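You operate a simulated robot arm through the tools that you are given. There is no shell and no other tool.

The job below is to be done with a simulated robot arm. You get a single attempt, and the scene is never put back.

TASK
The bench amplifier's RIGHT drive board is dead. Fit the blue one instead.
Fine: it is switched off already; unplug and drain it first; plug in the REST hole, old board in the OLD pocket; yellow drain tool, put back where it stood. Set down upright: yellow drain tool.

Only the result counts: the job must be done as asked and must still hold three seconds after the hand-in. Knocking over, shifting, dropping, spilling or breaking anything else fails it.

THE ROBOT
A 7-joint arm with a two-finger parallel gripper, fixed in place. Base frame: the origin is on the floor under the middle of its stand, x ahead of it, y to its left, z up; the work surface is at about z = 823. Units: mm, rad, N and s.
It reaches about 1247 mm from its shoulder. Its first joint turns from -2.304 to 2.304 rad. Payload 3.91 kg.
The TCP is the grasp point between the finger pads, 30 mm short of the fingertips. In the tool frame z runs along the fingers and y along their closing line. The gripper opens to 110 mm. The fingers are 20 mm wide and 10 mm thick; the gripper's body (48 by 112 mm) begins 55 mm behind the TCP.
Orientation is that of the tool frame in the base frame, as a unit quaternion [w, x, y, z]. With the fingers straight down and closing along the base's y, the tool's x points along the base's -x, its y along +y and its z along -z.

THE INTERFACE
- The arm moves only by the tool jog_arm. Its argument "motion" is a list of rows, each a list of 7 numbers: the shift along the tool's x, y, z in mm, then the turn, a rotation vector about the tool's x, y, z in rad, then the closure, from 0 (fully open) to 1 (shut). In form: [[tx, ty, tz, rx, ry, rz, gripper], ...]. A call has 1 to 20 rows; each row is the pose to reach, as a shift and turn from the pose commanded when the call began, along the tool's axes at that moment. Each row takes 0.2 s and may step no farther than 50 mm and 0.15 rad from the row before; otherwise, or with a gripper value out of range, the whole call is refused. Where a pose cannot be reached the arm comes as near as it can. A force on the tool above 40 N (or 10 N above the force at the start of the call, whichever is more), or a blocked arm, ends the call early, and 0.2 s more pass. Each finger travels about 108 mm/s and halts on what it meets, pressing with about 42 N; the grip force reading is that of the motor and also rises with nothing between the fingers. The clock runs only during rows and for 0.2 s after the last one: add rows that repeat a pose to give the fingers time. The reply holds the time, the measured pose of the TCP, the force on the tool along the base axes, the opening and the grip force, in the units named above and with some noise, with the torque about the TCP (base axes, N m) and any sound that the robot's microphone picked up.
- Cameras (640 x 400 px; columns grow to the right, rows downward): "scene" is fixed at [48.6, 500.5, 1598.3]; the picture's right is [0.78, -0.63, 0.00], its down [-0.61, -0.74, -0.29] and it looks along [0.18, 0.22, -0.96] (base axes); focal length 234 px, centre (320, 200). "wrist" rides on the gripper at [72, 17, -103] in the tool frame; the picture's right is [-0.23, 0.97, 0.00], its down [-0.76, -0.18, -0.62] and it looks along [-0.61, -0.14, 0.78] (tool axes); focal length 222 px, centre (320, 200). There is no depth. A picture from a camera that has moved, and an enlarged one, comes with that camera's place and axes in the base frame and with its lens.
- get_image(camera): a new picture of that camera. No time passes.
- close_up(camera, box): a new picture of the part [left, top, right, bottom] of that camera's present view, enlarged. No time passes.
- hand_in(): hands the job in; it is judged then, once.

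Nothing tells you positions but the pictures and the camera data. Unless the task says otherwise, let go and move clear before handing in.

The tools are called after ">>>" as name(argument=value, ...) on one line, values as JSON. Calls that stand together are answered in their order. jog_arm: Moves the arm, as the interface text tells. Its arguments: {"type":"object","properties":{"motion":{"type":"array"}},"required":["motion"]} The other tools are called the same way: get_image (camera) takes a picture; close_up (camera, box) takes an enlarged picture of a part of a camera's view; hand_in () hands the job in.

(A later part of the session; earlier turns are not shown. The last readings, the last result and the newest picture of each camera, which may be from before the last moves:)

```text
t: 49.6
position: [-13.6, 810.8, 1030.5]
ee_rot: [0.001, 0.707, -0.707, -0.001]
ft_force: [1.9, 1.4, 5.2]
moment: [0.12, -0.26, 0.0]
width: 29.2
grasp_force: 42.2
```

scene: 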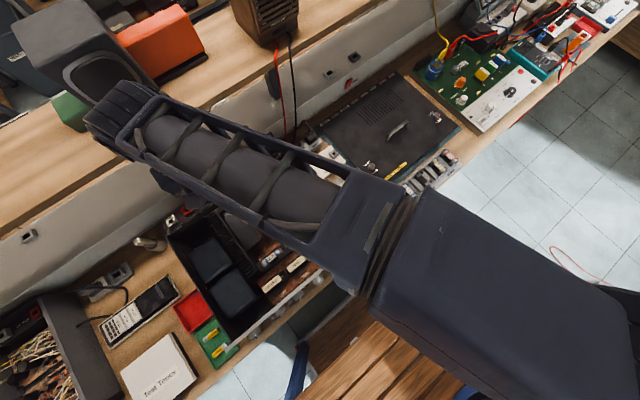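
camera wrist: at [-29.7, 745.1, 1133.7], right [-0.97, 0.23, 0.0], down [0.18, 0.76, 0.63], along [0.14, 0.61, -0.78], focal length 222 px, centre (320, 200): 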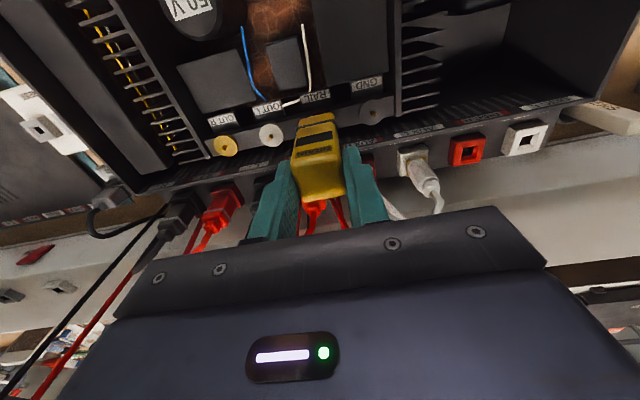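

There's light contact at 5 N. I'll press slightly more and hold for about three seconds.

>>> jog_arm(motion=[[0, 0, 0.4, 0, 0, 0, 1], [0, 0, 0.4, 0, 0, 0, 1], [0, 0, 0.4, 0, 0, 0, 1], [0, 0, 0.4, 0, 0, 0, 1], [0, 0, 0.4, 0, 0, 0, 1], [0, 0, 0.4, 0, 0, 0, 1], [0, 0, 0.4, 0, 0, 0, 1], [0, 0, 0.4, 0, 0, 0, 1], [0, 0, 0.4, 0, 0, 0, 1], [0, 0, 0.4, 0, 0, 0, 1], [0, 0, 0.4, 0, 0, 0, 1], [0, 0, 0.4, 0, 0, 0, 1], [0, 0, 0.4, 0, 0, 0, 1], [0, 0, 0.4, 0, 0, 0, 1], [0, 0, 0.4, 0, 0, 0, 1]])

>>> get_image(camera="wrist")

>>> close_up(camera="wrist", box=[250, 70, 390, 170])

>>> get_image(camera="scene")

```text
t: 52.8
position: [-14.8, 809.7, 1031.1]
ee_rot: [-0.001, -0.707, 0.708, 0.001]
ft_force: [1.9, 2.9, 18.9]
moment: [0.36, -0.21, -0.05]
width: 29.3
grasp_force: 42.0
```

```text
taken
camera wrist: at [-31.4, 737.3, 1134.1], right [-0.97, 0.23, 0.0], down [0.18, 0.76, 0.62], along [0.14, 0.61, -0.78], focal length 222 px, centre (320, 200)
```

wrist: 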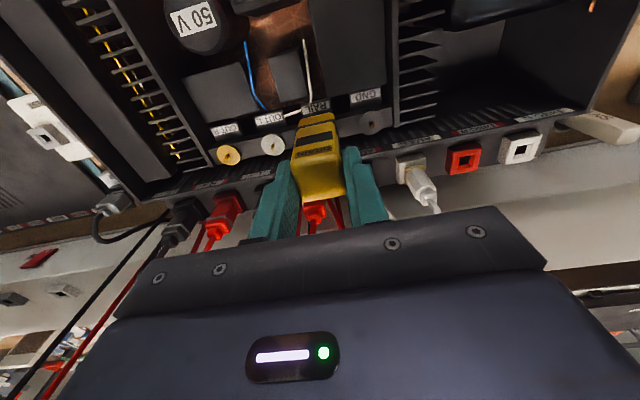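

```text
4.00 times, centred on (320, 120) of wrist
camera zoom: at [-31.4, 737.3, 1134.1], right [-0.97, 0.23, 0.0], down [0.18, 0.76, 0.62], along [0.14, 0.61, -0.78], focal length 888 px, centre (320, 520)
```

zoom: 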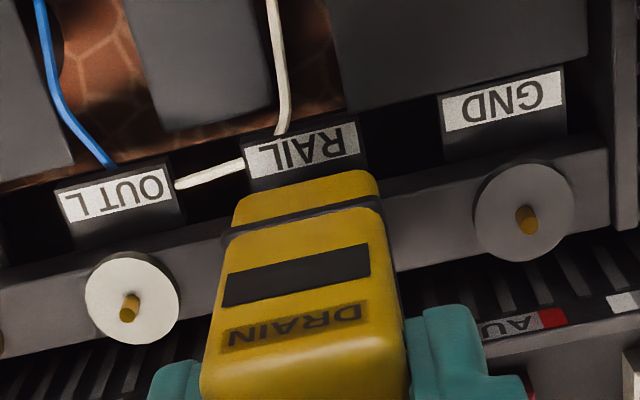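

```text
taken
```

scene: 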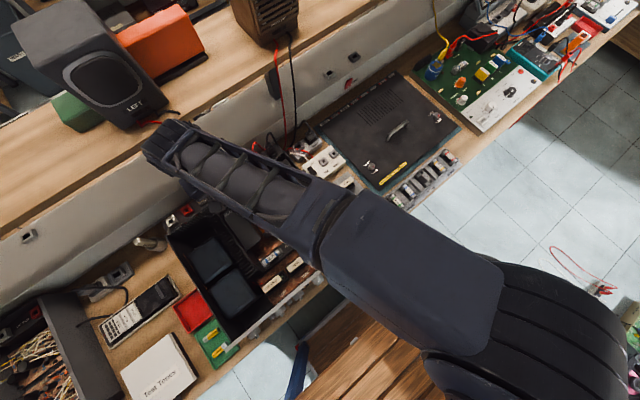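

The nib has pressed on RAIL for about 3 s at 19 N. I'll lift to see whether the lamp went out.

>>> jog_arm(motion=[[0, 0, -5, 0, 0, 0, 1], [0, 0, -30, 0, 0, 0, 1], [8, 0, -65, 0, 0, 0, 1], [20, 0, -100, 0, 0, 0, 1], [20, 0, -100, 0, 0, 0, 1]])

>>> get_image(camera="wrist")

>>> close_up(camera="wrist", box=[210, 0, 390, 140])

```text
t: 54.0
position: [-13.3, 790.5, 1131.7]
ee_rot: [-0.001, -0.707, 0.707, 0.0]
ft_force: [-0.4, -0.4, -0.4]
moment: [-0.01, -0.02, -0.01]
width: 29.3
grasp_force: 42.0
```

```text
taken
camera wrist: at [-31.0, 717.9, 1234.4], right [-0.97, 0.23, 0.0], down [0.18, 0.76, 0.62], along [0.14, 0.61, -0.78], focal length 222 px, centre (320, 200)
```

wrist: 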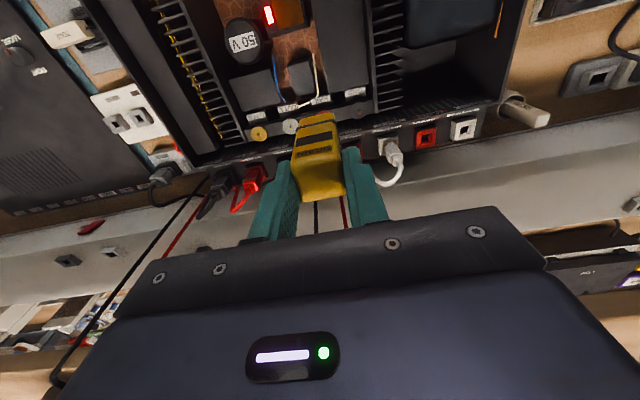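

```text
2.86 times, centred on (300, 70) of wrist
camera zoom: at [-31.0, 717.9, 1234.4], right [-0.97, 0.23, 0.0], down [0.18, 0.76, 0.62], along [0.14, 0.61, -0.78], focal length 635 px, centre (377, 571)
```

zoom: 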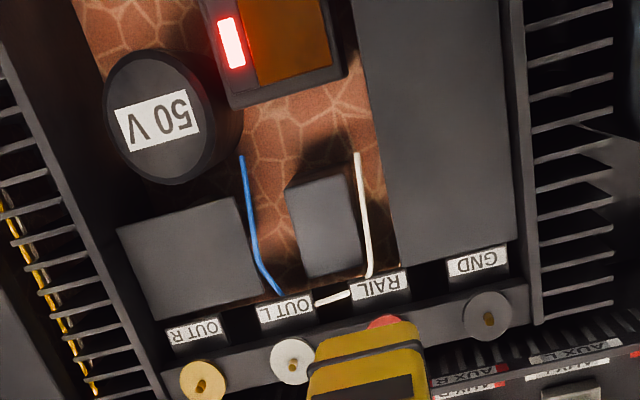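

The lamp is still lit. Comparing pictures, the tool slid about 17 mm down in the grip during the tilt, so the pin top really is at z 940 and RAIL at about (−13.5, 816). My long hold was therefore about 8 mm off the pin, so I'll go back and centre properly.

>>> jog_arm(motion=[[-13, 0, 10, 0, 0, 0, 1], [-26, -0.5, 35, 0, 0, 0, 1], [-26, -0.5, 60, 0, 0, 0, 1], [-26, -0.5, 80, 0, 0, 0, 1], [-26, -0.5, 92, 0, 0, 0, 1], [-26, -0.5, 92, 0, 0, 0, 1], [-26, -0.5, 92, 0, 0, 0, 1]])

>>> close_up(camera="wrist", box=[250, 70, 390, 170])

```text
t: 55.6
position: [-12.1, 817.4, 1038.0]
ee_rot: [-0.001, -0.707, 0.707, 0.0]
ft_force: [-0.3, -0.6, 0.3]
moment: [0.0, 0.0, 0.01]
width: 29.4
grasp_force: 41.6
```

```text
4.00 times, centred on (320, 120) of wrist
camera zoom: at [-29.7, 744.1, 1141.3], right [-0.97, 0.23, 0.0], down [0.18, 0.76, 0.62], along [0.14, 0.61, -0.78], focal length 888 px, centre (320, 520)
```

zoom: 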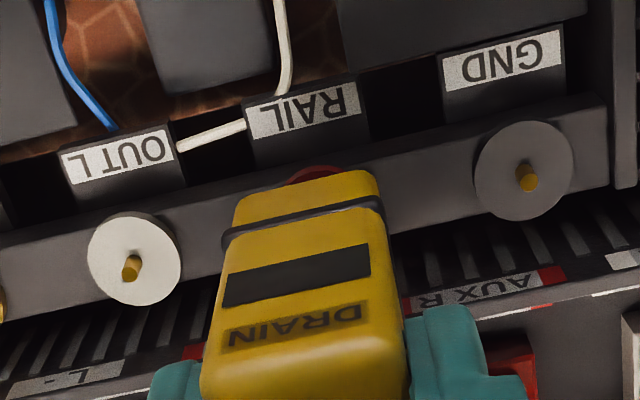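

The pin and nib centre line up once it's down, with about 1.8 mm to correct in x. I'll lower slowly to contact.

>>> jog_arm(motion=[[0, 1.7, 2, 0, 0, 0, 1], [0, 1.7, 4, 0, 0, 0, 1], [0, 1.7, 5, 0, 0, 0, 1], [0, 1.7, 6, 0, 0, 0, 1], [0, 1.7, 6.6, 0, 0, 0, 1], [0, 1.7, 7.2, 0, 0, 0, 1], [0, 1.7, 7.8, 0, 0, 0, 1], [0, 1.7, 7.8, 0, 0, 0, 1]])

```text
t: 57.4
position: [-14.3, 816.2, 1031.3]
ee_rot: [-0.001, -0.707, 0.707, 0.0]
ft_force: [-0.5, 0.4, -1.1]
moment: [0.03, -0.01, -0.01]
width: 29.4
grasp_force: 42.0
```

No contact yet. Continuing down in half-millimetre steps.

>>> jog_arm(motion=[[0, 0, 0.6, 0, 0, 0, 1], [0, 0, 1.2, 0, 0, 0, 1], [0, 0, 1.2, 0, 0, 0, 1], [0, 0, 1.2, 0, 0, 0, 1]])

```text
t: 58.4
position: [-15.1, 815.4, 1031.1]
ee_rot: [0.0, 0.708, -0.707, -0.001]
ft_force: [2.8, -1.8, 20.5]
moment: [-0.26, -0.26, 0.0]
width: 29.3
grasp_force: 42.3
```

There's firm contact, with the pin within about 4 mm of the nib centre. Holding for 4 s.

>>> jog_arm(motion=[[0, 0, -0.3, 0, 0, 0, 1], [0, 0, -0.3, 0, 0, 0, 1], [0, 0, -0.3, 0, 0, 0, 1], [0, 0, -0.3, 0, 0, 0, 1], [0, 0, -0.3, 0, 0, 0, 1], [0, 0, -0.3, 0, 0, 0, 1], [0, 0, -0.3, 0, 0, 0, 1], [0, 0, -0.3, 0, 0, 0, 1], [0, 0, -0.3, 0, 0, 0, 1], [0, 0, -0.3, 0, 0, 0, 1], [0, 0, -0.3, 0, 0, 0, 1], [0, 0, -0.3, 0, 0, 0, 1], [0, 0, -0.3, 0, 0, 0, 1], [0, 0, -0.3, 0, 0, 0, 1], [0, 0, -0.3, 0, 0, 0, 1], [0, 0, -0.3, 0, 0, 0, 1], [0, 0, -0.3, 0, 0, 0, 1], [0, 0, -0.3, 0, 0, 0, 1], [0, 0, -0.3, 0, 0, 0, 1], [0, 0, -0.3, 0, 0, 0, 1]])

>>> get_image(camera="wrist")

>>> close_up(camera="wrist", box=[180, 0, 340, 100])

>>> close_up(camera="wrist", box=[250, 70, 390, 170])

```text
t: 61.0
position: [-15.7, 818.1, 1030.5]
ee_rot: [0.0, -0.707, 0.707, 0.0]
ft_force: [1.1, 0.3, 5.2]
moment: [-0.1, -0.01, 0.02]
width: 29.4
grasp_force: 41.9
stopped in row 12: the force on the tool passed its limit at 40 N (the readings are from after the stop); the commanded pose is now the measured one
```

```text
taken
camera wrist: at [-32.9, 744.0, 1134.1], right [-0.97, 0.23, 0.0], down [0.18, 0.76, 0.62], along [0.14, 0.61, -0.78], focal length 222 px, centre (320, 200)
```

wrist: 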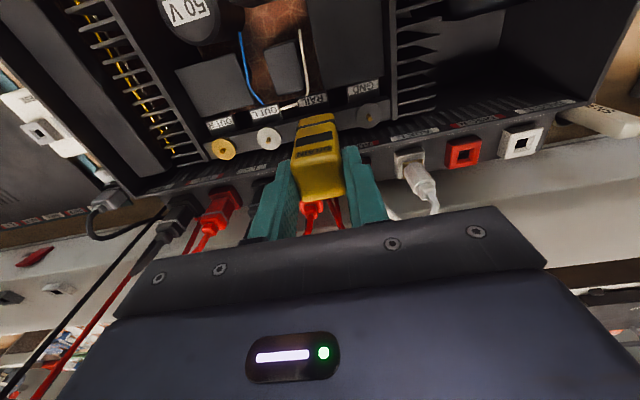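

```text
4.00 times, centred on (260, 50) of wrist
camera zoom: at [-32.9, 744.0, 1134.1], right [-0.97, 0.23, 0.0], down [0.18, 0.76, 0.62], along [0.14, 0.61, -0.78], focal length 888 px, centre (560, 800)
```

zoom: 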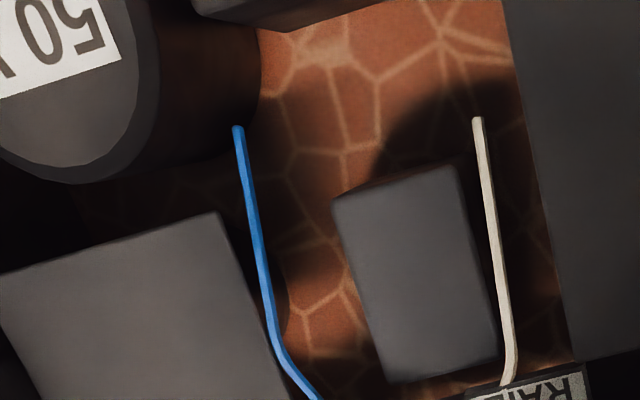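

```text
4.00 times, centred on (320, 120) of wrist
camera zoom: at [-32.9, 744.0, 1134.1], right [-0.97, 0.23, 0.0], down [0.18, 0.76, 0.62], along [0.14, 0.61, -0.78], focal length 888 px, centre (320, 520)
```

zoom: 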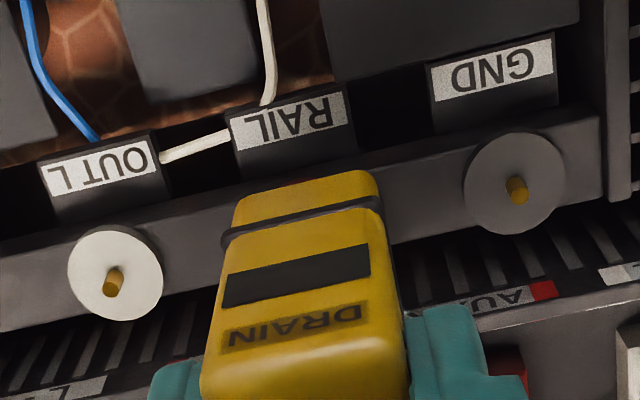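

Contact lasted roughly 3 s and the force builds slowly while holding. I'll lift and look at the lamp.

>>> jog_arm(motion=[[0, 0, -5, 0, 0, 0, 1], [0, 0, -30, 0, 0, 0, 1], [10, 0, -65, 0, 0, 0, 1], [25, 0, -100, 0, 0, 0, 1], [25, 0, -100, 0, 0, 0, 1]])

>>> close_up(camera="wrist", box=[210, 0, 390, 140])

```text
t: 62.2
position: [-15.0, 792.0, 1128.4]
ee_rot: [0.0, -0.707, 0.707, 0.0]
ft_force: [-0.9, -0.3, 1.1]
moment: [0.01, -0.01, -0.02]
width: 29.2
grasp_force: 41.7
```

```text
2.86 times, centred on (300, 70) of wrist
camera zoom: at [-31.7, 719.1, 1231.5], right [-0.97, 0.23, 0.0], down [0.18, 0.76, 0.62], along [0.14, 0.61, -0.78], focal length 635 px, centre (377, 571)
```

zoom: 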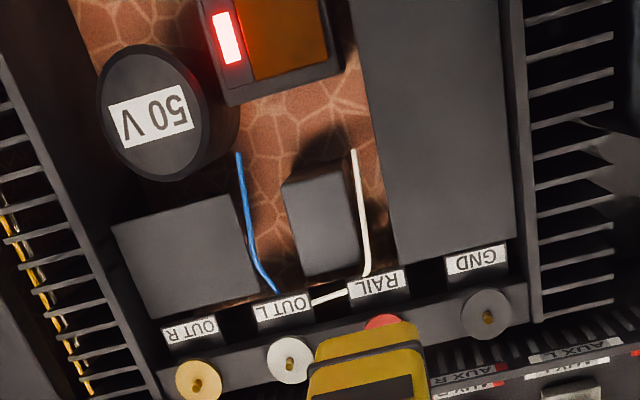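

The lamp is still lit. The block next to it has an orange, copper-like pad beside the lamp, which may be the actual drain contact. I'll look at it closely.

>>> close_up(camera="wrist", box=[250, 0, 330, 50])

>>> close_up(camera="scene", box=[240, 195, 300, 245])

>>> get_image(camera="scene")

```text
8.00 times, centred on (290, 25) of wrist
camera zoom: at [-31.7, 719.1, 1231.5], right [-0.97, 0.23, 0.0], down [0.18, 0.76, 0.62], along [0.14, 0.61, -0.78], focal length 1777 px, centre (560, 1600)
```

zoom: 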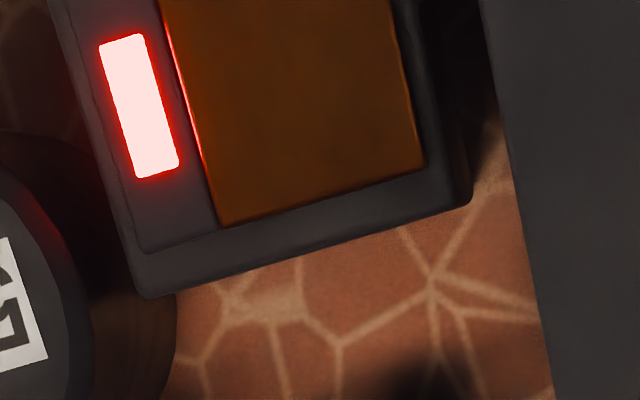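

```text
8.00 times, centred on (270, 220) of scene
camera zoom: at [48.6, 500.5, 1598.3], right [0.78, -0.63, 0.0], down [-0.61, -0.74, -0.29], along [0.18, 0.22, -0.96], focal length 1871 px, centre (720, 40)
```

zoom: 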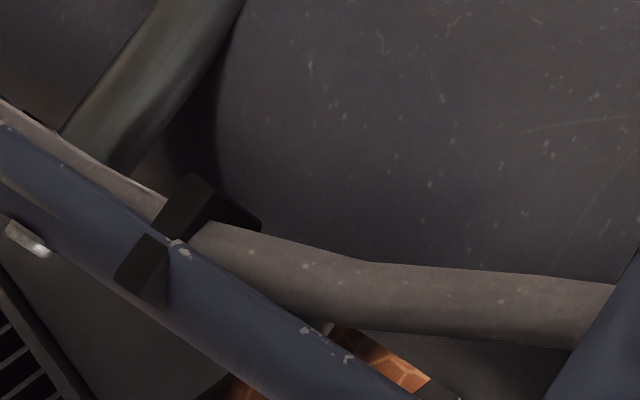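

```text
taken
```

scene: 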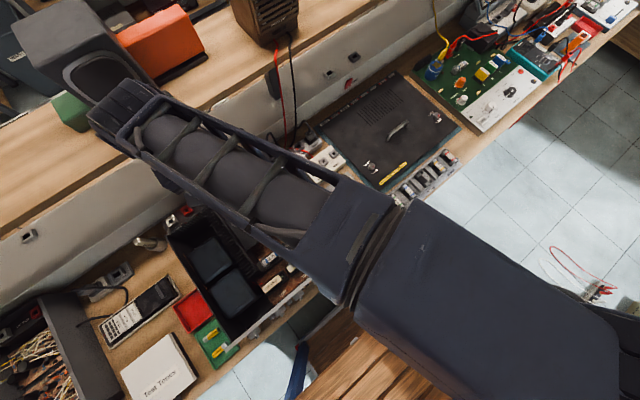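

The block has a flat copper-coloured pad, roughly 30 mm square, with the lamp beside it. That looks like the intended place to drain, with its centre near (0, 699, 922). I'll move the tool so the wrist camera sees the pad.

>>> jog_arm(motion=[[35, -4, -5, 0, 0, 0, 1], [75, -8, -5, 0, 0, 0, 1], [110, -12, -5, 0, 0, 0, 1], [146, -15, -5, 0, 0, 0, 1], [146, -15, -5, 0, 0, 0, 1]])

>>> get_image(camera="wrist")

>>> close_up(camera="wrist", box=[250, 50, 390, 150])

>>> get_image(camera="scene")

```text
t: 63.4
position: [-0.3, 644.9, 1133.8]
ee_rot: [0.0, 0.707, -0.707, -0.002]
ft_force: [0.3, 0.0, -0.9]
moment: [-0.01, 0.03, -0.03]
width: 29.3
grasp_force: 41.8
```

```text
taken
camera wrist: at [-17.0, 572.3, 1237.4], right [-0.97, 0.23, 0.0], down [0.18, 0.76, 0.62], along [0.14, 0.61, -0.78], focal length 222 px, centre (320, 200)
```

wrist: 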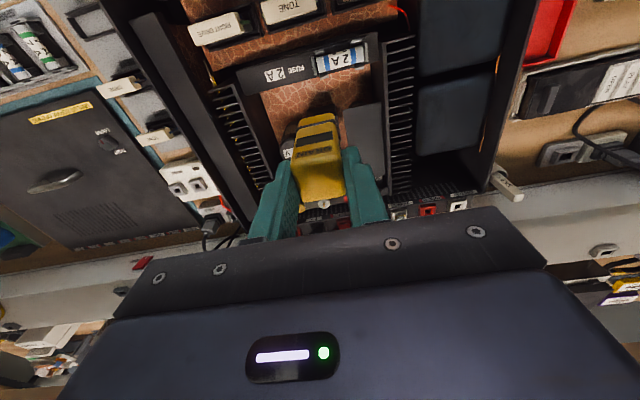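

```text
4.00 times, centred on (320, 100) of wrist
camera zoom: at [-17.0, 572.3, 1237.4], right [-0.97, 0.23, 0.0], down [0.18, 0.76, 0.62], along [0.14, 0.61, -0.78], focal length 888 px, centre (320, 600)
```

zoom: 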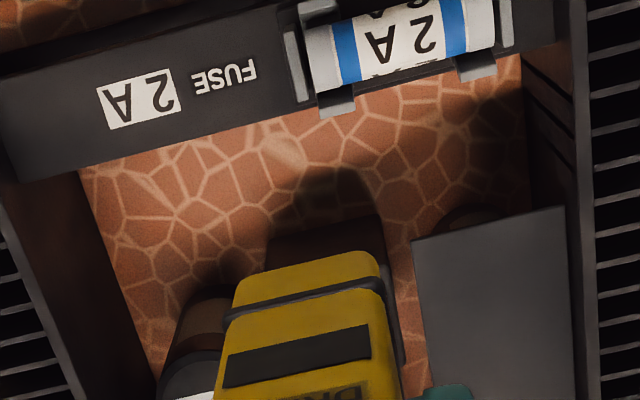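

```text
taken
```

scene: 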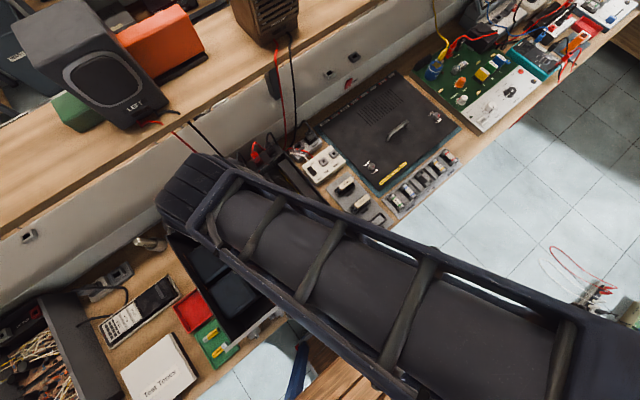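

The pad is hidden behind the tool from here. I'll move 35 mm further in y so it appears ahead of the nib.

>>> jog_arm(motion=[[-18, 0, 0, 0, 0, 0, 1], [-37, 0, 0, 0, 0, 0, 1], [-37, 0, 0, 0, 0, 0, 1]])

>>> close_up(camera="wrist", box=[250, 40, 390, 140])

```text
t: 64.2
position: [-0.5, 684.3, 1133.8]
ee_rot: [0.0, -0.706, 0.708, 0.002]
ft_force: [0.6, -0.3, 0.7]
moment: [0.01, -0.01, -0.03]
width: 29.4
grasp_force: 42.0
```

```text
4.00 times, centred on (320, 90) of wrist
camera zoom: at [-17.5, 611.0, 1237.3], right [-0.97, 0.23, 0.0], down [0.18, 0.76, 0.62], along [0.14, 0.61, -0.78], focal length 888 px, centre (320, 640)
```

zoom: 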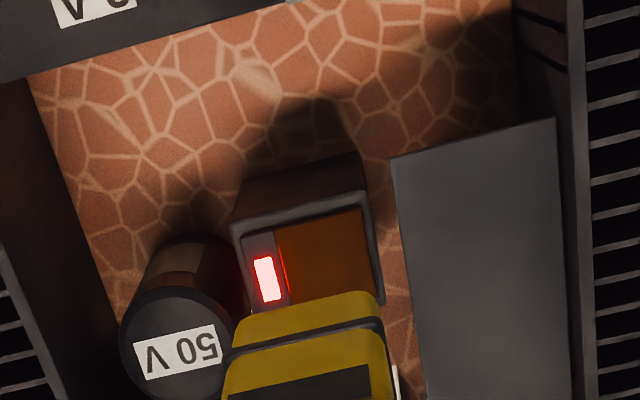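

The pad spans x −15…15 and y 684…714, so its centre is at (0, 699). I'll position over it and lower, and the lamp should stay visible beside the nib.

>>> jog_arm(motion=[[-8, -0.4, 15, 0, 0, 0, 1], [-16, -0.8, 40, 0, 0, 0, 1], [-16, -0.8, 70, 0, 0, 0, 1], [-16, -0.8, 90, 0, 0, 0, 1], [-16, -0.8, 90, 0, 0, 0, 1], [-16, -0.8, 90, 0, 0, 0, 1]])

>>> close_up(camera="wrist", box=[250, 50, 390, 150])

```text
t: 65.6
position: [-1.8, 697.9, 1045.6]
ee_rot: [0.0, 0.708, -0.707, -0.002]
ft_force: [-0.5, -0.6, -0.2]
moment: [-0.01, -0.01, 0.01]
width: 29.4
grasp_force: 41.9
```

```text
4.00 times, centred on (320, 100) of wrist
camera zoom: at [-19.5, 625.3, 1148.5], right [-0.97, 0.23, 0.0], down [0.18, 0.76, 0.62], along [0.14, 0.61, -0.78], focal length 888 px, centre (320, 600)
```

zoom: 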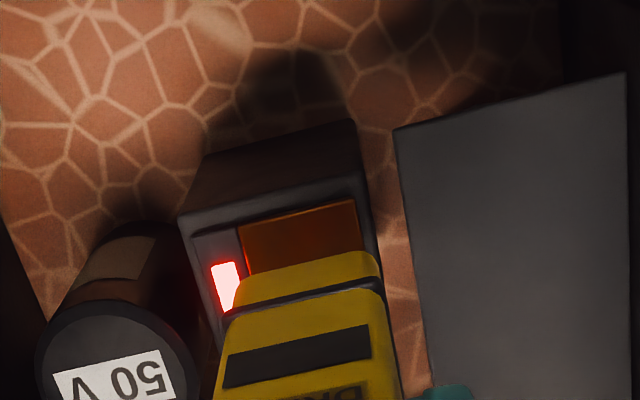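

Alignment is good and needs about 2 mm of correction. Lowering to near contact.

>>> jog_arm(motion=[[-0.8, -1.2, 7, 0, 0, 0, 1], [-1.7, -2.5, 14, 0, 0, 0, 1], [-1.7, -2.5, 20, 0, 0, 0, 1], [-1.7, -2.5, 23, 0, 0, 0, 1], [-1.7, -2.5, 25, 0, 0, 0, 1], [-1.7, -2.5, 25, 0, 0, 0, 1]])

>>> close_up(camera="wrist", box=[250, 50, 390, 150])

```text
t: 67.0
position: [1.6, 701.5, 1018.7]
ee_rot: [0.0, -0.707, 0.707, 0.002]
ft_force: [0.6, -0.5, -0.8]
moment: [0.03, -0.01, 0.02]
width: 29.2
grasp_force: 42.2
```

```text
4.00 times, centred on (320, 100) of wrist
camera zoom: at [-16.0, 627.8, 1122.8], right [-0.97, 0.23, 0.0], down [0.18, 0.76, 0.62], along [0.14, 0.61, -0.78], focal length 888 px, centre (320, 600)
```

zoom: 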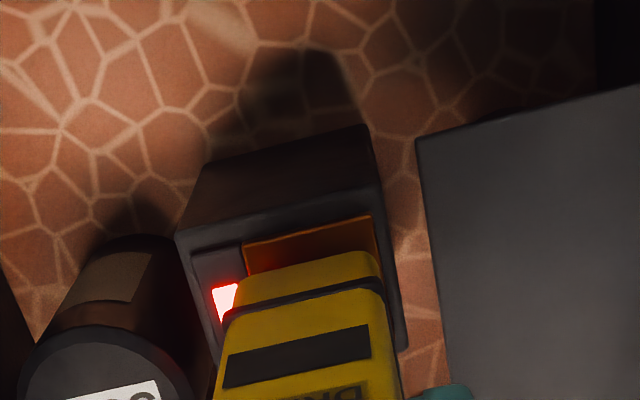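

Close above the pad now. Stepping down slowly to contact.

>>> jog_arm(motion=[[0, 0, 1, 0, 0, 0, 1], [0, 0, 2, 0, 0, 0, 1], [0, 0, 2.7, 0, 0, 0, 1], [0, 0, 3.4, 0, 0, 0, 1], [0, 0, 4.1, 0, 0, 0, 1], [0, 0, 4.1, 0, 0, 0, 1]])

>>> close_up(camera="wrist", box=[250, 50, 390, 150])

```text
t: 68.4
position: [3.0, 701.5, 1015.7]
ee_rot: [0.001, -0.707, 0.707, 0.001]
ft_force: [-0.3, -0.2, 0.0]
moment: [-0.03, -0.01, 0.02]
width: 29.3
grasp_force: 42.1
```

```text
4.00 times, centred on (320, 100) of wrist
camera zoom: at [-14.5, 627.6, 1119.1], right [-0.97, 0.23, 0.0], down [0.18, 0.76, 0.62], along [0.14, 0.61, -0.78], focal length 888 px, centre (320, 600)
```

zoom: 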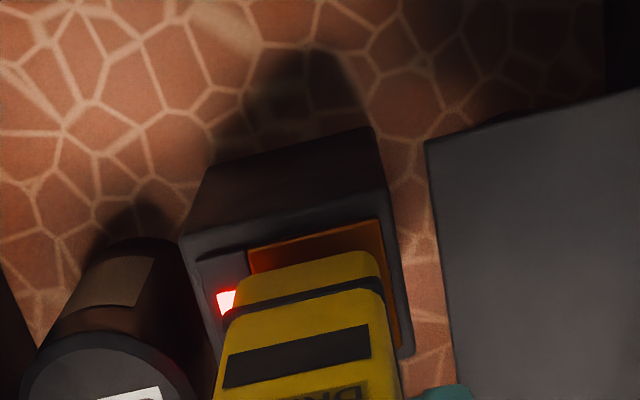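

Still no contact. I'll nudge x back 2 mm and keep stepping down.

>>> jog_arm(motion=[[0, 2, 0.7, 0, 0, 0, 1], [0, 2, 1.4, 0, 0, 0, 1], [0, 2, 2.1, 0, 0, 0, 1], [0, 2, 2.8, 0, 0, 0, 1], [0, 2, 3.5, 0, 0, 0, 1], [0, 2, 3.5, 0, 0, 0, 1]])

>>> close_up(camera="wrist", box=[250, 50, 390, 150])

```text
t: 69.8
position: [-1.2, 699.9, 1013.9]
ee_rot: [0.0, 0.707, -0.707, -0.001]
ft_force: [1.1, -1.7, 1.4]
moment: [-0.07, -0.07, -0.03]
width: 29.2
grasp_force: 42.0
```

```text
4.00 times, centred on (320, 100) of wrist
camera zoom: at [-17.2, 627.6, 1116.2], right [-0.97, 0.23, 0.0], down [0.18, 0.76, 0.62], along [0.14, 0.61, -0.78], focal length 888 px, centre (320, 600)
```

zoom: 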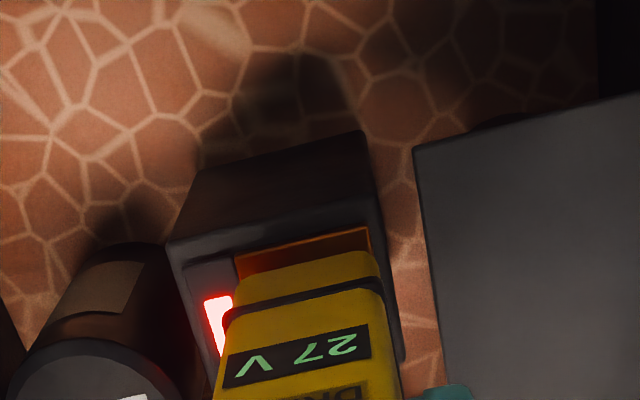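

The tool's window lit up and reads 27 V, so this pad is the right place and it is draining. I'll hold here.

>>> jog_arm(motion=[[0, 0, 0.3, 0, 0, 0, 1], [0, 0, 0.3, 0, 0, 0, 1], [0, 0, 0.3, 0, 0, 0, 1], [0, 0, 0.3, 0, 0, 0, 1], [0, 0, 0.3, 0, 0, 0, 1], [0, 0, 0.3, 0, 0, 0, 1], [0, 0, 0.3, 0, 0, 0, 1], [0, 0, 0.3, 0, 0, 0, 1], [0, 0, 0.3, 0, 0, 0, 1], [0, 0, 0.3, 0, 0, 0, 1]])

>>> close_up(camera="wrist", box=[250, 50, 390, 150])

```text
t: 72.0
position: [1.6, 701.2, 1012.7]
ee_rot: [0.0, 0.707, -0.707, -0.002]
ft_force: [-3.1, 2.8, 15.6]
moment: [0.17, 0.17, 0.0]
width: 29.6
grasp_force: 42.2
```

```text
4.00 times, centred on (320, 100) of wrist
camera zoom: at [-16.8, 627.4, 1116.1], right [-0.97, 0.23, 0.0], down [0.18, 0.76, 0.62], along [0.14, 0.61, -0.78], focal length 888 px, centre (320, 600)
```

zoom: 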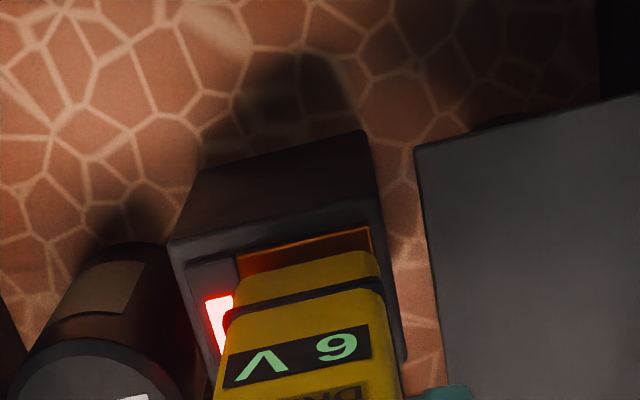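

It has dropped to 6 or 9 V (the display is upside down from here). I'll keep holding, easing the pressure slightly.

>>> jog_arm(motion=[[0, 0, -0.1, 0, 0, 0, 1], [0, 0, -0.1, 0, 0, 0, 1], [0, 0, -0.1, 0, 0, 0, 1], [0, 0, -0.1, 0, 0, 0, 1], [0, 0, -0.1, 0, 0, 0, 1], [0, 0, -0.1, 0, 0, 0, 1], [0, 0, -0.1, 0, 0, 0, 1], [0, 0, -0.1, 0, 0, 0, 1], [0, 0, -0.1, 0, 0, 0, 1], [0, 0, -0.1, 0, 0, 0, 1], [0, 0, -0.1, 0, 0, 0, 1], [0, 0, -0.1, 0, 0, 0, 1]])

>>> close_up(camera="wrist", box=[250, 50, 390, 150])

```text
t: 74.6
position: [-1.0, 700.9, 1012.7]
ee_rot: [-0.001, 0.707, -0.707, -0.001]
ft_force: [2.2, -0.1, 13.6]
moment: [-0.06, -0.23, -0.02]
width: 29.4
grasp_force: 42.3
```

```text
4.00 times, centred on (320, 100) of wrist
camera zoom: at [-17.1, 627.5, 1116.1], right [-0.97, 0.23, 0.0], down [0.18, 0.76, 0.62], along [0.14, 0.61, -0.78], focal length 888 px, centre (320, 600)
```

zoom: 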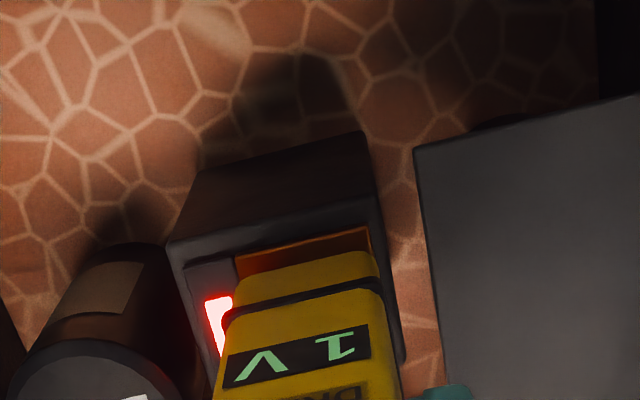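

It's down to 1 V with the lamp still on, so I'll hold for a few more seconds.

>>> jog_arm(motion=[[0, 0, -0.1, 0, 0, 0, 1], [0, 0, -0.1, 0, 0, 0, 1], [0, 0, -0.1, 0, 0, 0, 1], [0, 0, -0.1, 0, 0, 0, 1], [0, 0, -0.1, 0, 0, 0, 1], [0, 0, -0.1, 0, 0, 0, 1], [0, 0, -0.1, 0, 0, 0, 1], [0, 0, -0.1, 0, 0, 0, 1], [0, 0, -0.1, 0, 0, 0, 1], [0, 0, -0.1, 0, 0, 0, 1], [0, 0, -0.1, 0, 0, 0, 1], [0, 0, -0.1, 0, 0, 0, 1]])

>>> close_up(camera="wrist", box=[250, 50, 390, 150])

```text
t: 77.2
position: [-0.5, 699.2, 1013.4]
ee_rot: [-0.001, -0.707, 0.707, 0.001]
ft_force: [-0.8, 2.9, 19.7]
moment: [0.09, -0.04, 0.0]
width: 29.2
grasp_force: 42.0
```

```text
4.00 times, centred on (320, 100) of wrist
camera zoom: at [-17.0, 627.3, 1116.0], right [-0.97, 0.23, 0.0], down [0.18, 0.76, 0.62], along [0.14, 0.61, -0.78], focal length 888 px, centre (320, 600)
```

zoom: 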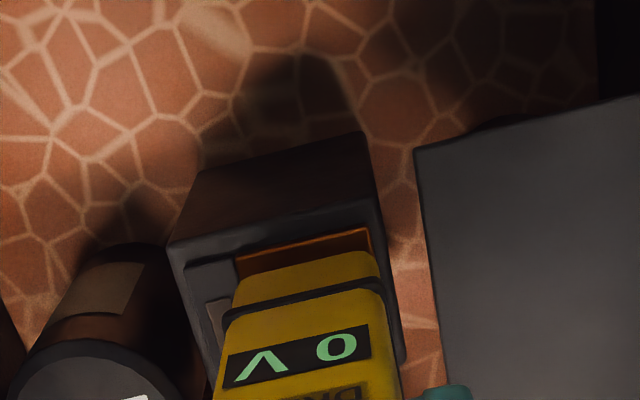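

It reads 0 V and the lamp is out, so the amp is drained. I'll lift and take the tool back to its spot.

>>> jog_arm(motion=[[0, 0, -5, 0, 0, 0, 1], [0, 0, -25, 0, 0, 0, 1], [0, 0, -55, 0, 0, 0, 1], [0, 0, -90, 0, 0, 0, 1], [0, 0, -120, 0, 0, 0, 1], [0, 0, -120, 0, 0, 0, 1]])

>>> jog_arm(motion=[[10, -35, 0, 0, 0, 0, 1], [22, -78, 0, 0, 0, 0, 1], [34, -122, 0, 0, 0, 0, 1], [46, -166, 0, 0, 0, 0, 1], [58, -210, 0, 0, 0, 0, 1], [70, -254, 0, 0, 0, 0, 1], [82, -298, 0, 0, 0, 0, 1], [94, -342, 0, 0, 0, 0, 1], [106, -386, 0, 0, 0, 0, 1], [118, -430, 0, 0, 0, 0, 1], [130, -474, 0, 0, 0, 0, 1], [142, -518, 0, 0, 0, 0, 1], [154, -562, 0, 0, 0, 0, 1], [166, -606, 0, 0, 0, 0, 1], [178, -650, 0, 0, 0, 0, 1], [188, -690, 0, 0, 0, 0, 1], [196, -724, 0, 0, 0, 0, 1], [199, -745, 0, 0, 0, 0, 1], [199, -745, 0, 0, 0, 0, 1], [199, -745, 0, 0, 0, 0, 1]])

>>> get_image(camera="wrist")

>>> get_image(camera="scene")

```text
t: 78.6
position: [0.2, 699.9, 1132.5]
ee_rot: [0.0, -0.707, 0.708, 0.002]
ft_force: [-0.4, -0.4, -0.4]
moment: [-0.01, -0.02, -0.01]
width: 29.3
grasp_force: 42.1
```

```text
t: 82.8
position: [745.3, 503.2, 1131.3]
ee_rot: [0.0, -0.706, 0.708, 0.001]
ft_force: [-0.8, -0.3, -0.1]
moment: [0.01, -0.01, -0.02]
width: 29.2
grasp_force: 42.1
```

```text
taken
camera wrist: at [727.8, 429.8, 1234.3], right [-0.97, 0.23, 0.0], down [0.18, 0.76, 0.62], along [0.14, 0.61, -0.78], focal length 222 px, centre (320, 200)
```

wrist: 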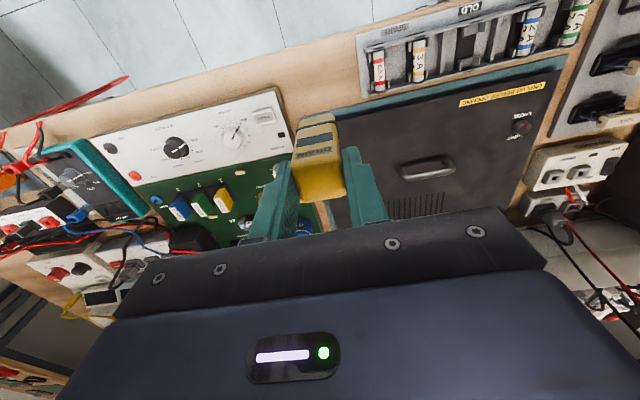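

```text
taken
```

scene: 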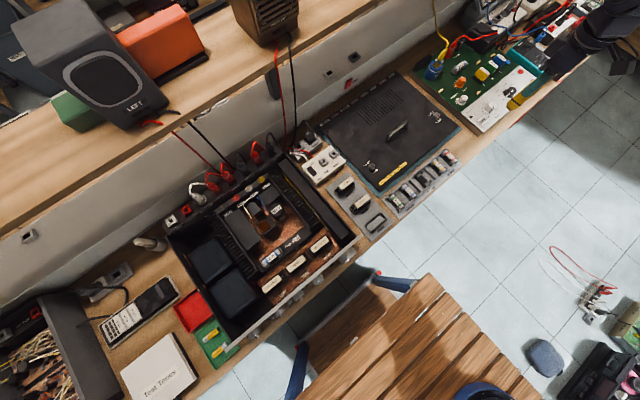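

I'm exactly over the tool's original spot. Lowering to about 10 mm above the table first.

>>> jog_arm(motion=[[0, 0, 20, 0, 0, 0, 1], [0, 0, 55, 0, 0, 0, 1], [0, 0, 95, 0, 0, 0, 1], [0, 0, 135, 0, 0, 0, 1], [0, 0, 165, 0, 0, 0, 1], [0, 0, 185, 0, 0, 0, 1], [0, 0, 198, 0, 0, 0, 1], [0, 0, 204, 0, 0, 0, 1], [0, 0, 204, 0, 0, 0, 1], [0, 0, 204, 0, 0, 0, 1]])

>>> close_up(camera="wrist", box=[250, 80, 390, 200])

>>> close_up(camera="scene", box=[440, 110, 500, 160])

```text
t: 85.0
position: [744.5, 501.9, 927.3]
ee_rot: [0.0, 0.707, -0.707, -0.002]
ft_force: [0.3, -0.3, 0.8]
moment: [0.03, -0.02, 0.01]
width: 29.2
grasp_force: 42.0
```

```text
3.33 times, centred on (320, 140) of wrist
camera zoom: at [728.3, 428.8, 1031.5], right [-0.97, 0.23, 0.0], down [0.18, 0.76, 0.62], along [0.14, 0.61, -0.78], focal length 740 px, centre (320, 400)
```

zoom: 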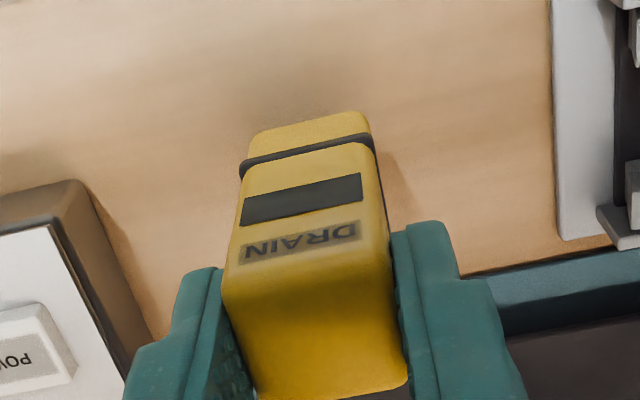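

```text
8.00 times, centred on (470, 135) of scene
camera zoom: at [48.6, 500.5, 1598.3], right [0.78, -0.63, 0.0], down [-0.61, -0.74, -0.29], along [0.18, 0.22, -0.96], focal length 1871 px, centre (-880, 720)
```

zoom: 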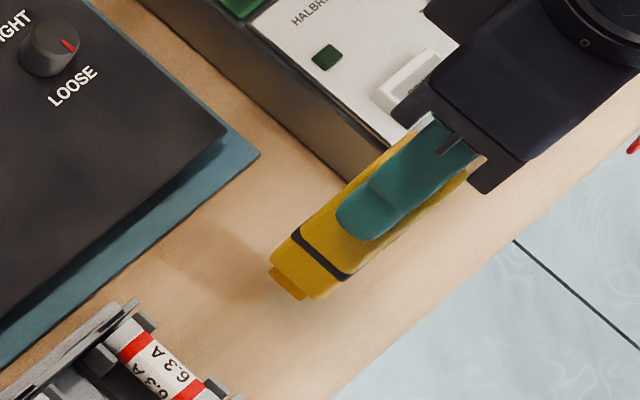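

About 13 mm to go. Lowering in small steps to touch down.

>>> jog_arm(motion=[[0, 0, 2, 0, 0, 0, 1], [0, 0, 4, 0, 0, 0, 1], [0, 0, 6, 0, 0, 0, 1], [0, 0, 8, 0, 0, 0, 1], [0, 0, 9.5, 0, 0, 0, 1], [0, 0, 10.5, 0, 0, 0, 1], [0, 0, 10.5, 0, 0, 0, 1]])

>>> jog_arm(motion=[[0, 0, 0.7, 0, 0, 0, 1], [0, 0, 1.4, 0, 0, 0, 1], [0, 0, 2.1, 0, 0, 0, 1], [0, 0, 2.1, 0, 0, 0, 1]])

```text
t: 86.6
position: [744.6, 501.2, 917.2]
ee_rot: [0.0, 0.707, -0.707, -0.002]
ft_force: [0.0, -0.7, 0.6]
moment: [0.01, -0.01, -0.01]
width: 29.3
grasp_force: 42.6
```

```text
t: 87.6
position: [745.0, 501.1, 914.1]
ee_rot: [0.0, 0.707, -0.707, -0.001]
ft_force: [-0.3, 0.0, 0.6]
moment: [0.04, 0.0, -0.01]
width: 29.4
grasp_force: 41.9
```

>>> jog_arm(motion=[[0, 0, 0.6, 0, 0, 0, 1], [0, 0, 1.2, 0, 0, 0, 1], [0, 0, 1.8, 0, 0, 0, 1], [0, 0, 1.8, 0, 0, 0, 1]])

>>> close_up(camera="wrist", box=[250, 80, 390, 200])

>>> close_up(camera="scene", box=[440, 110, 500, 160])

```text
t: 88.6
position: [744.0, 500.5, 912.3]
ee_rot: [0.0, 0.707, -0.707, 0.0]
ft_force: [-2.5, -1.7, 7.9]
moment: [-0.22, 0.16, -0.02]
width: 29.3
grasp_force: 41.9
```

```text
3.33 times, centred on (320, 140) of wrist
camera zoom: at [727.3, 428.0, 1016.2], right [-0.97, 0.23, 0.0], down [0.18, 0.76, 0.62], along [0.14, 0.61, -0.78], focal length 740 px, centre (320, 400)
```

zoom: 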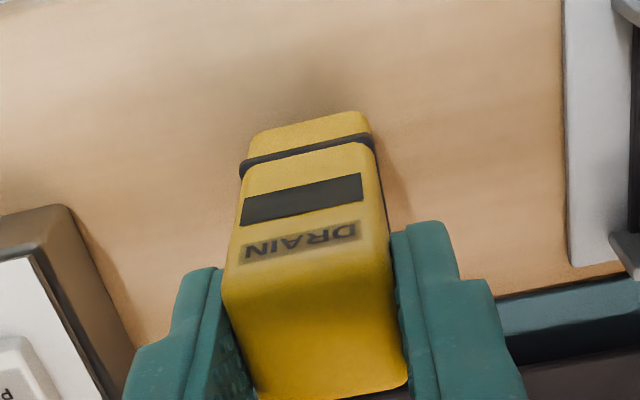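

```text
8.00 times, centred on (470, 135) of scene
camera zoom: at [48.6, 500.5, 1598.3], right [0.78, -0.63, 0.0], down [-0.61, -0.74, -0.29], along [0.18, 0.22, -0.96], focal length 1871 px, centre (-880, 720)
```

zoom: 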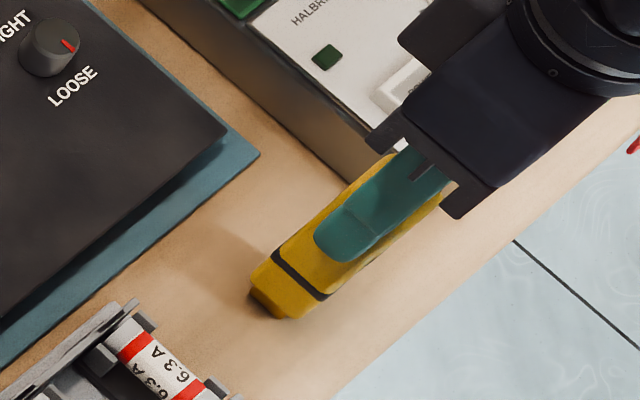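

It has touched down with about 8 N. I'll ease off and open the fingers gradually.

>>> jog_arm(motion=[[0, 0, -0.4, 0, 0, 0, 1], [0, 0, -0.4, 0, 0, 0, 0.72], [0, 0, -0.4, 0, 0, 0, 0.68], [0, 0, -0.4, 0, 0, 0, 0.6], [0, 0, -0.4, 0, 0, 0, 0.5], [0, 0, -0.4, 0, 0, 0, 0.5]])

>>> close_up(camera="wrist", box=[250, 80, 390, 200])

>>> close_up(camera="scene", box=[440, 110, 500, 160])

```text
t: 90.0
position: [744.1, 501.2, 914.0]
ee_rot: [0.0, 0.707, -0.707, -0.002]
ft_force: [-1.3, -0.6, 0.0]
moment: [-0.01, 0.01, -0.03]
width: 55.1
grasp_force: 0.0
```

```text
3.33 times, centred on (320, 140) of wrist
camera zoom: at [727.9, 428.6, 1016.1], right [-0.97, 0.23, 0.0], down [0.18, 0.76, 0.62], along [0.14, 0.61, -0.78], focal length 740 px, centre (320, 400)
```

zoom: 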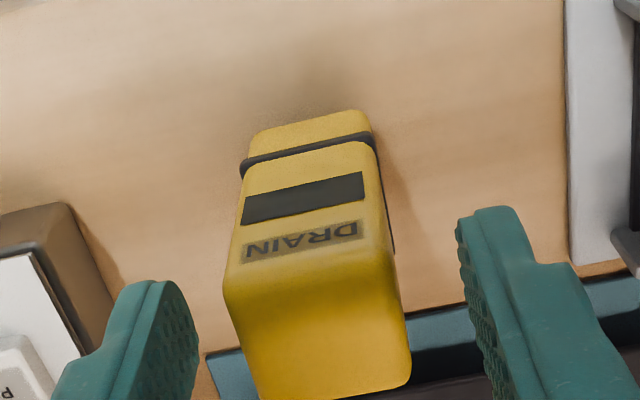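

```text
8.00 times, centred on (470, 135) of scene
camera zoom: at [48.6, 500.5, 1598.3], right [0.78, -0.63, 0.0], down [-0.61, -0.74, -0.29], along [0.18, 0.22, -0.96], focal length 1871 px, centre (-880, 720)
```

zoom: 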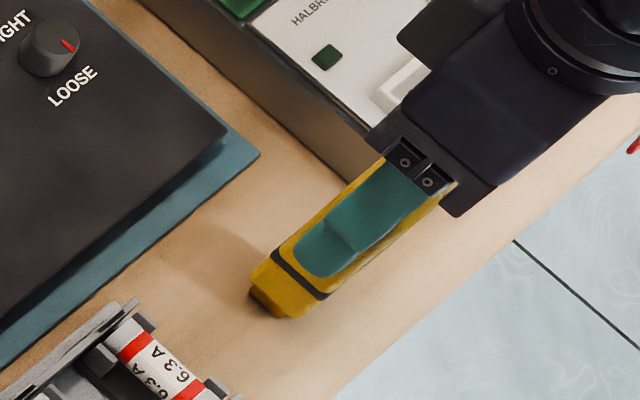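

The tool stands where it was, as the scene picture matches the original. I'll raise the arm straight up and verify.

>>> jog_arm(motion=[[0, 0, -15, 0, 0, 0, 0.5], [0, 0, -45, 0, 0, 0, 0.5], [0, 0, -90, 0, 0, 0, 0.5], [0, 0, -140, 0, 0, 0, 0.5], [0, 0, -190, 0, 0, 0, 0.5], [0, 0, -190, 0, 0, 0, 0.5]])

>>> close_up(camera="scene", box=[440, 110, 500, 160])

>>> get_image(camera="wrist")

```text
t: 91.4
position: [749.8, 499.9, 1104.8]
ee_rot: [0.0, -0.707, 0.707, 0.002]
ft_force: [-0.4, 0.9, 0.1]
moment: [-0.01, 0.0, -0.01]
width: 54.7
grasp_force: 0.1
```

```text
8.00 times, centred on (470, 135) of scene
camera zoom: at [48.6, 500.5, 1598.3], right [0.78, -0.63, 0.0], down [-0.61, -0.74, -0.29], along [0.18, 0.22, -0.96], focal length 1871 px, centre (-880, 720)
```

zoom: 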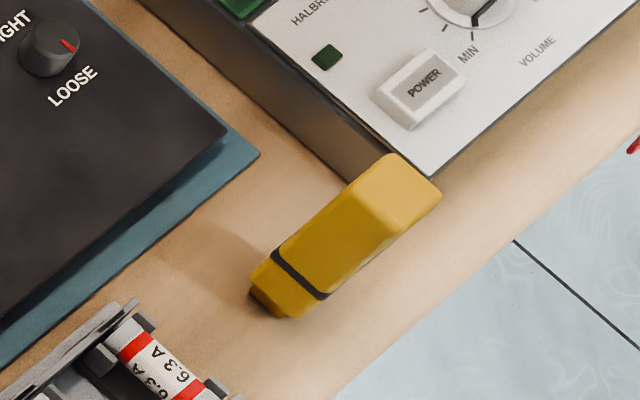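

```text
taken
camera wrist: at [732.6, 428.5, 1208.3], right [-0.97, 0.23, 0.0], down [0.18, 0.76, 0.62], along [0.14, 0.61, -0.78], focal length 222 px, centre (320, 200)
```

wrist: 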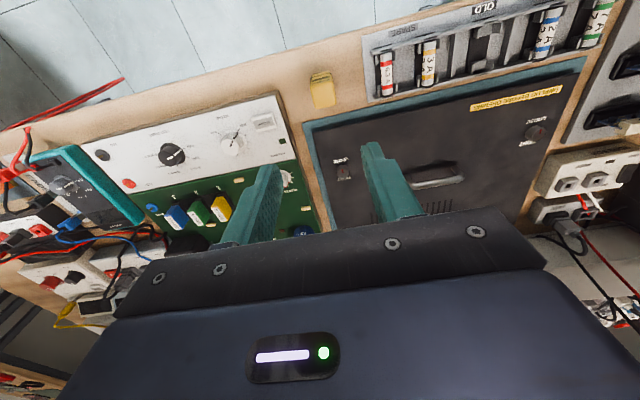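

The drain tool is back within about a millimetre and upright. Now for the boards, starting with close-ups of the RIGHT slot and the tray.

>>> close_up(camera="scene", box=[295, 225, 345, 265])

>>> close_up(camera="scene", box=[330, 170, 400, 240])

>>> close_up(camera="scene", box=[230, 190, 350, 290])

```text
10.00 times, centred on (320, 245) of scene
camera zoom: at [48.6, 500.5, 1598.3], right [0.78, -0.63, 0.0], down [-0.61, -0.74, -0.29], along [0.18, 0.22, -0.96], focal length 2338 px, centre (320, -250)
```

zoom: 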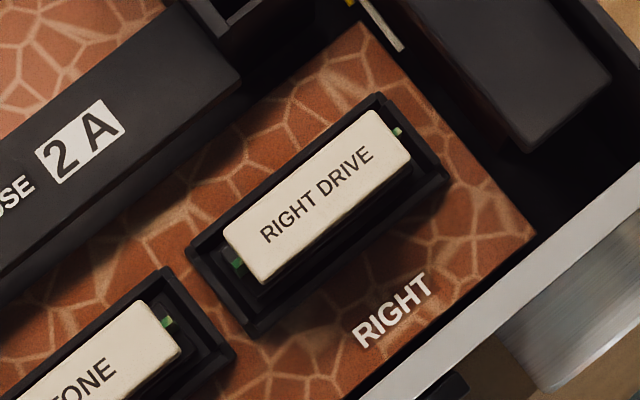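

```text
5.71 times, centred on (365, 205) of scene
camera zoom: at [48.6, 500.5, 1598.3], right [0.78, -0.63, 0.0], down [-0.61, -0.74, -0.29], along [0.18, 0.22, -0.96], focal length 1336 px, centre (63, 171)
```

zoom: 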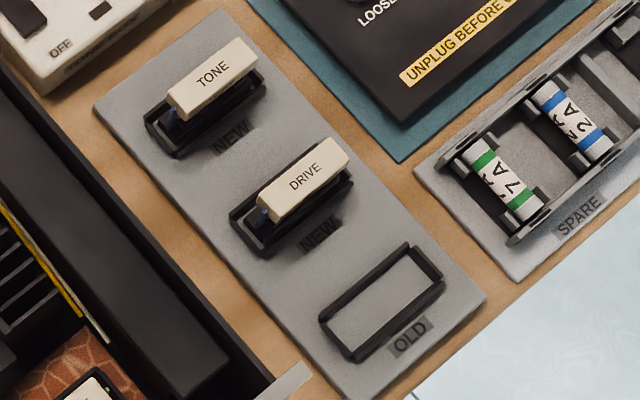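

```text
4.00 times, centred on (290, 240) of scene
camera zoom: at [48.6, 500.5, 1598.3], right [0.78, -0.63, 0.0], down [-0.61, -0.74, -0.29], along [0.18, 0.22, -0.96], focal length 935 px, centre (440, 40)
```

zoom: 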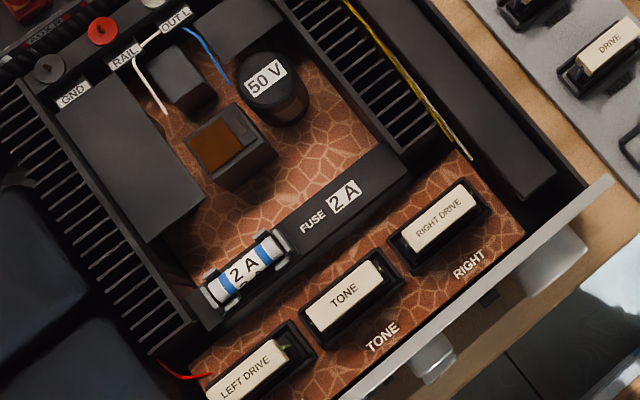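

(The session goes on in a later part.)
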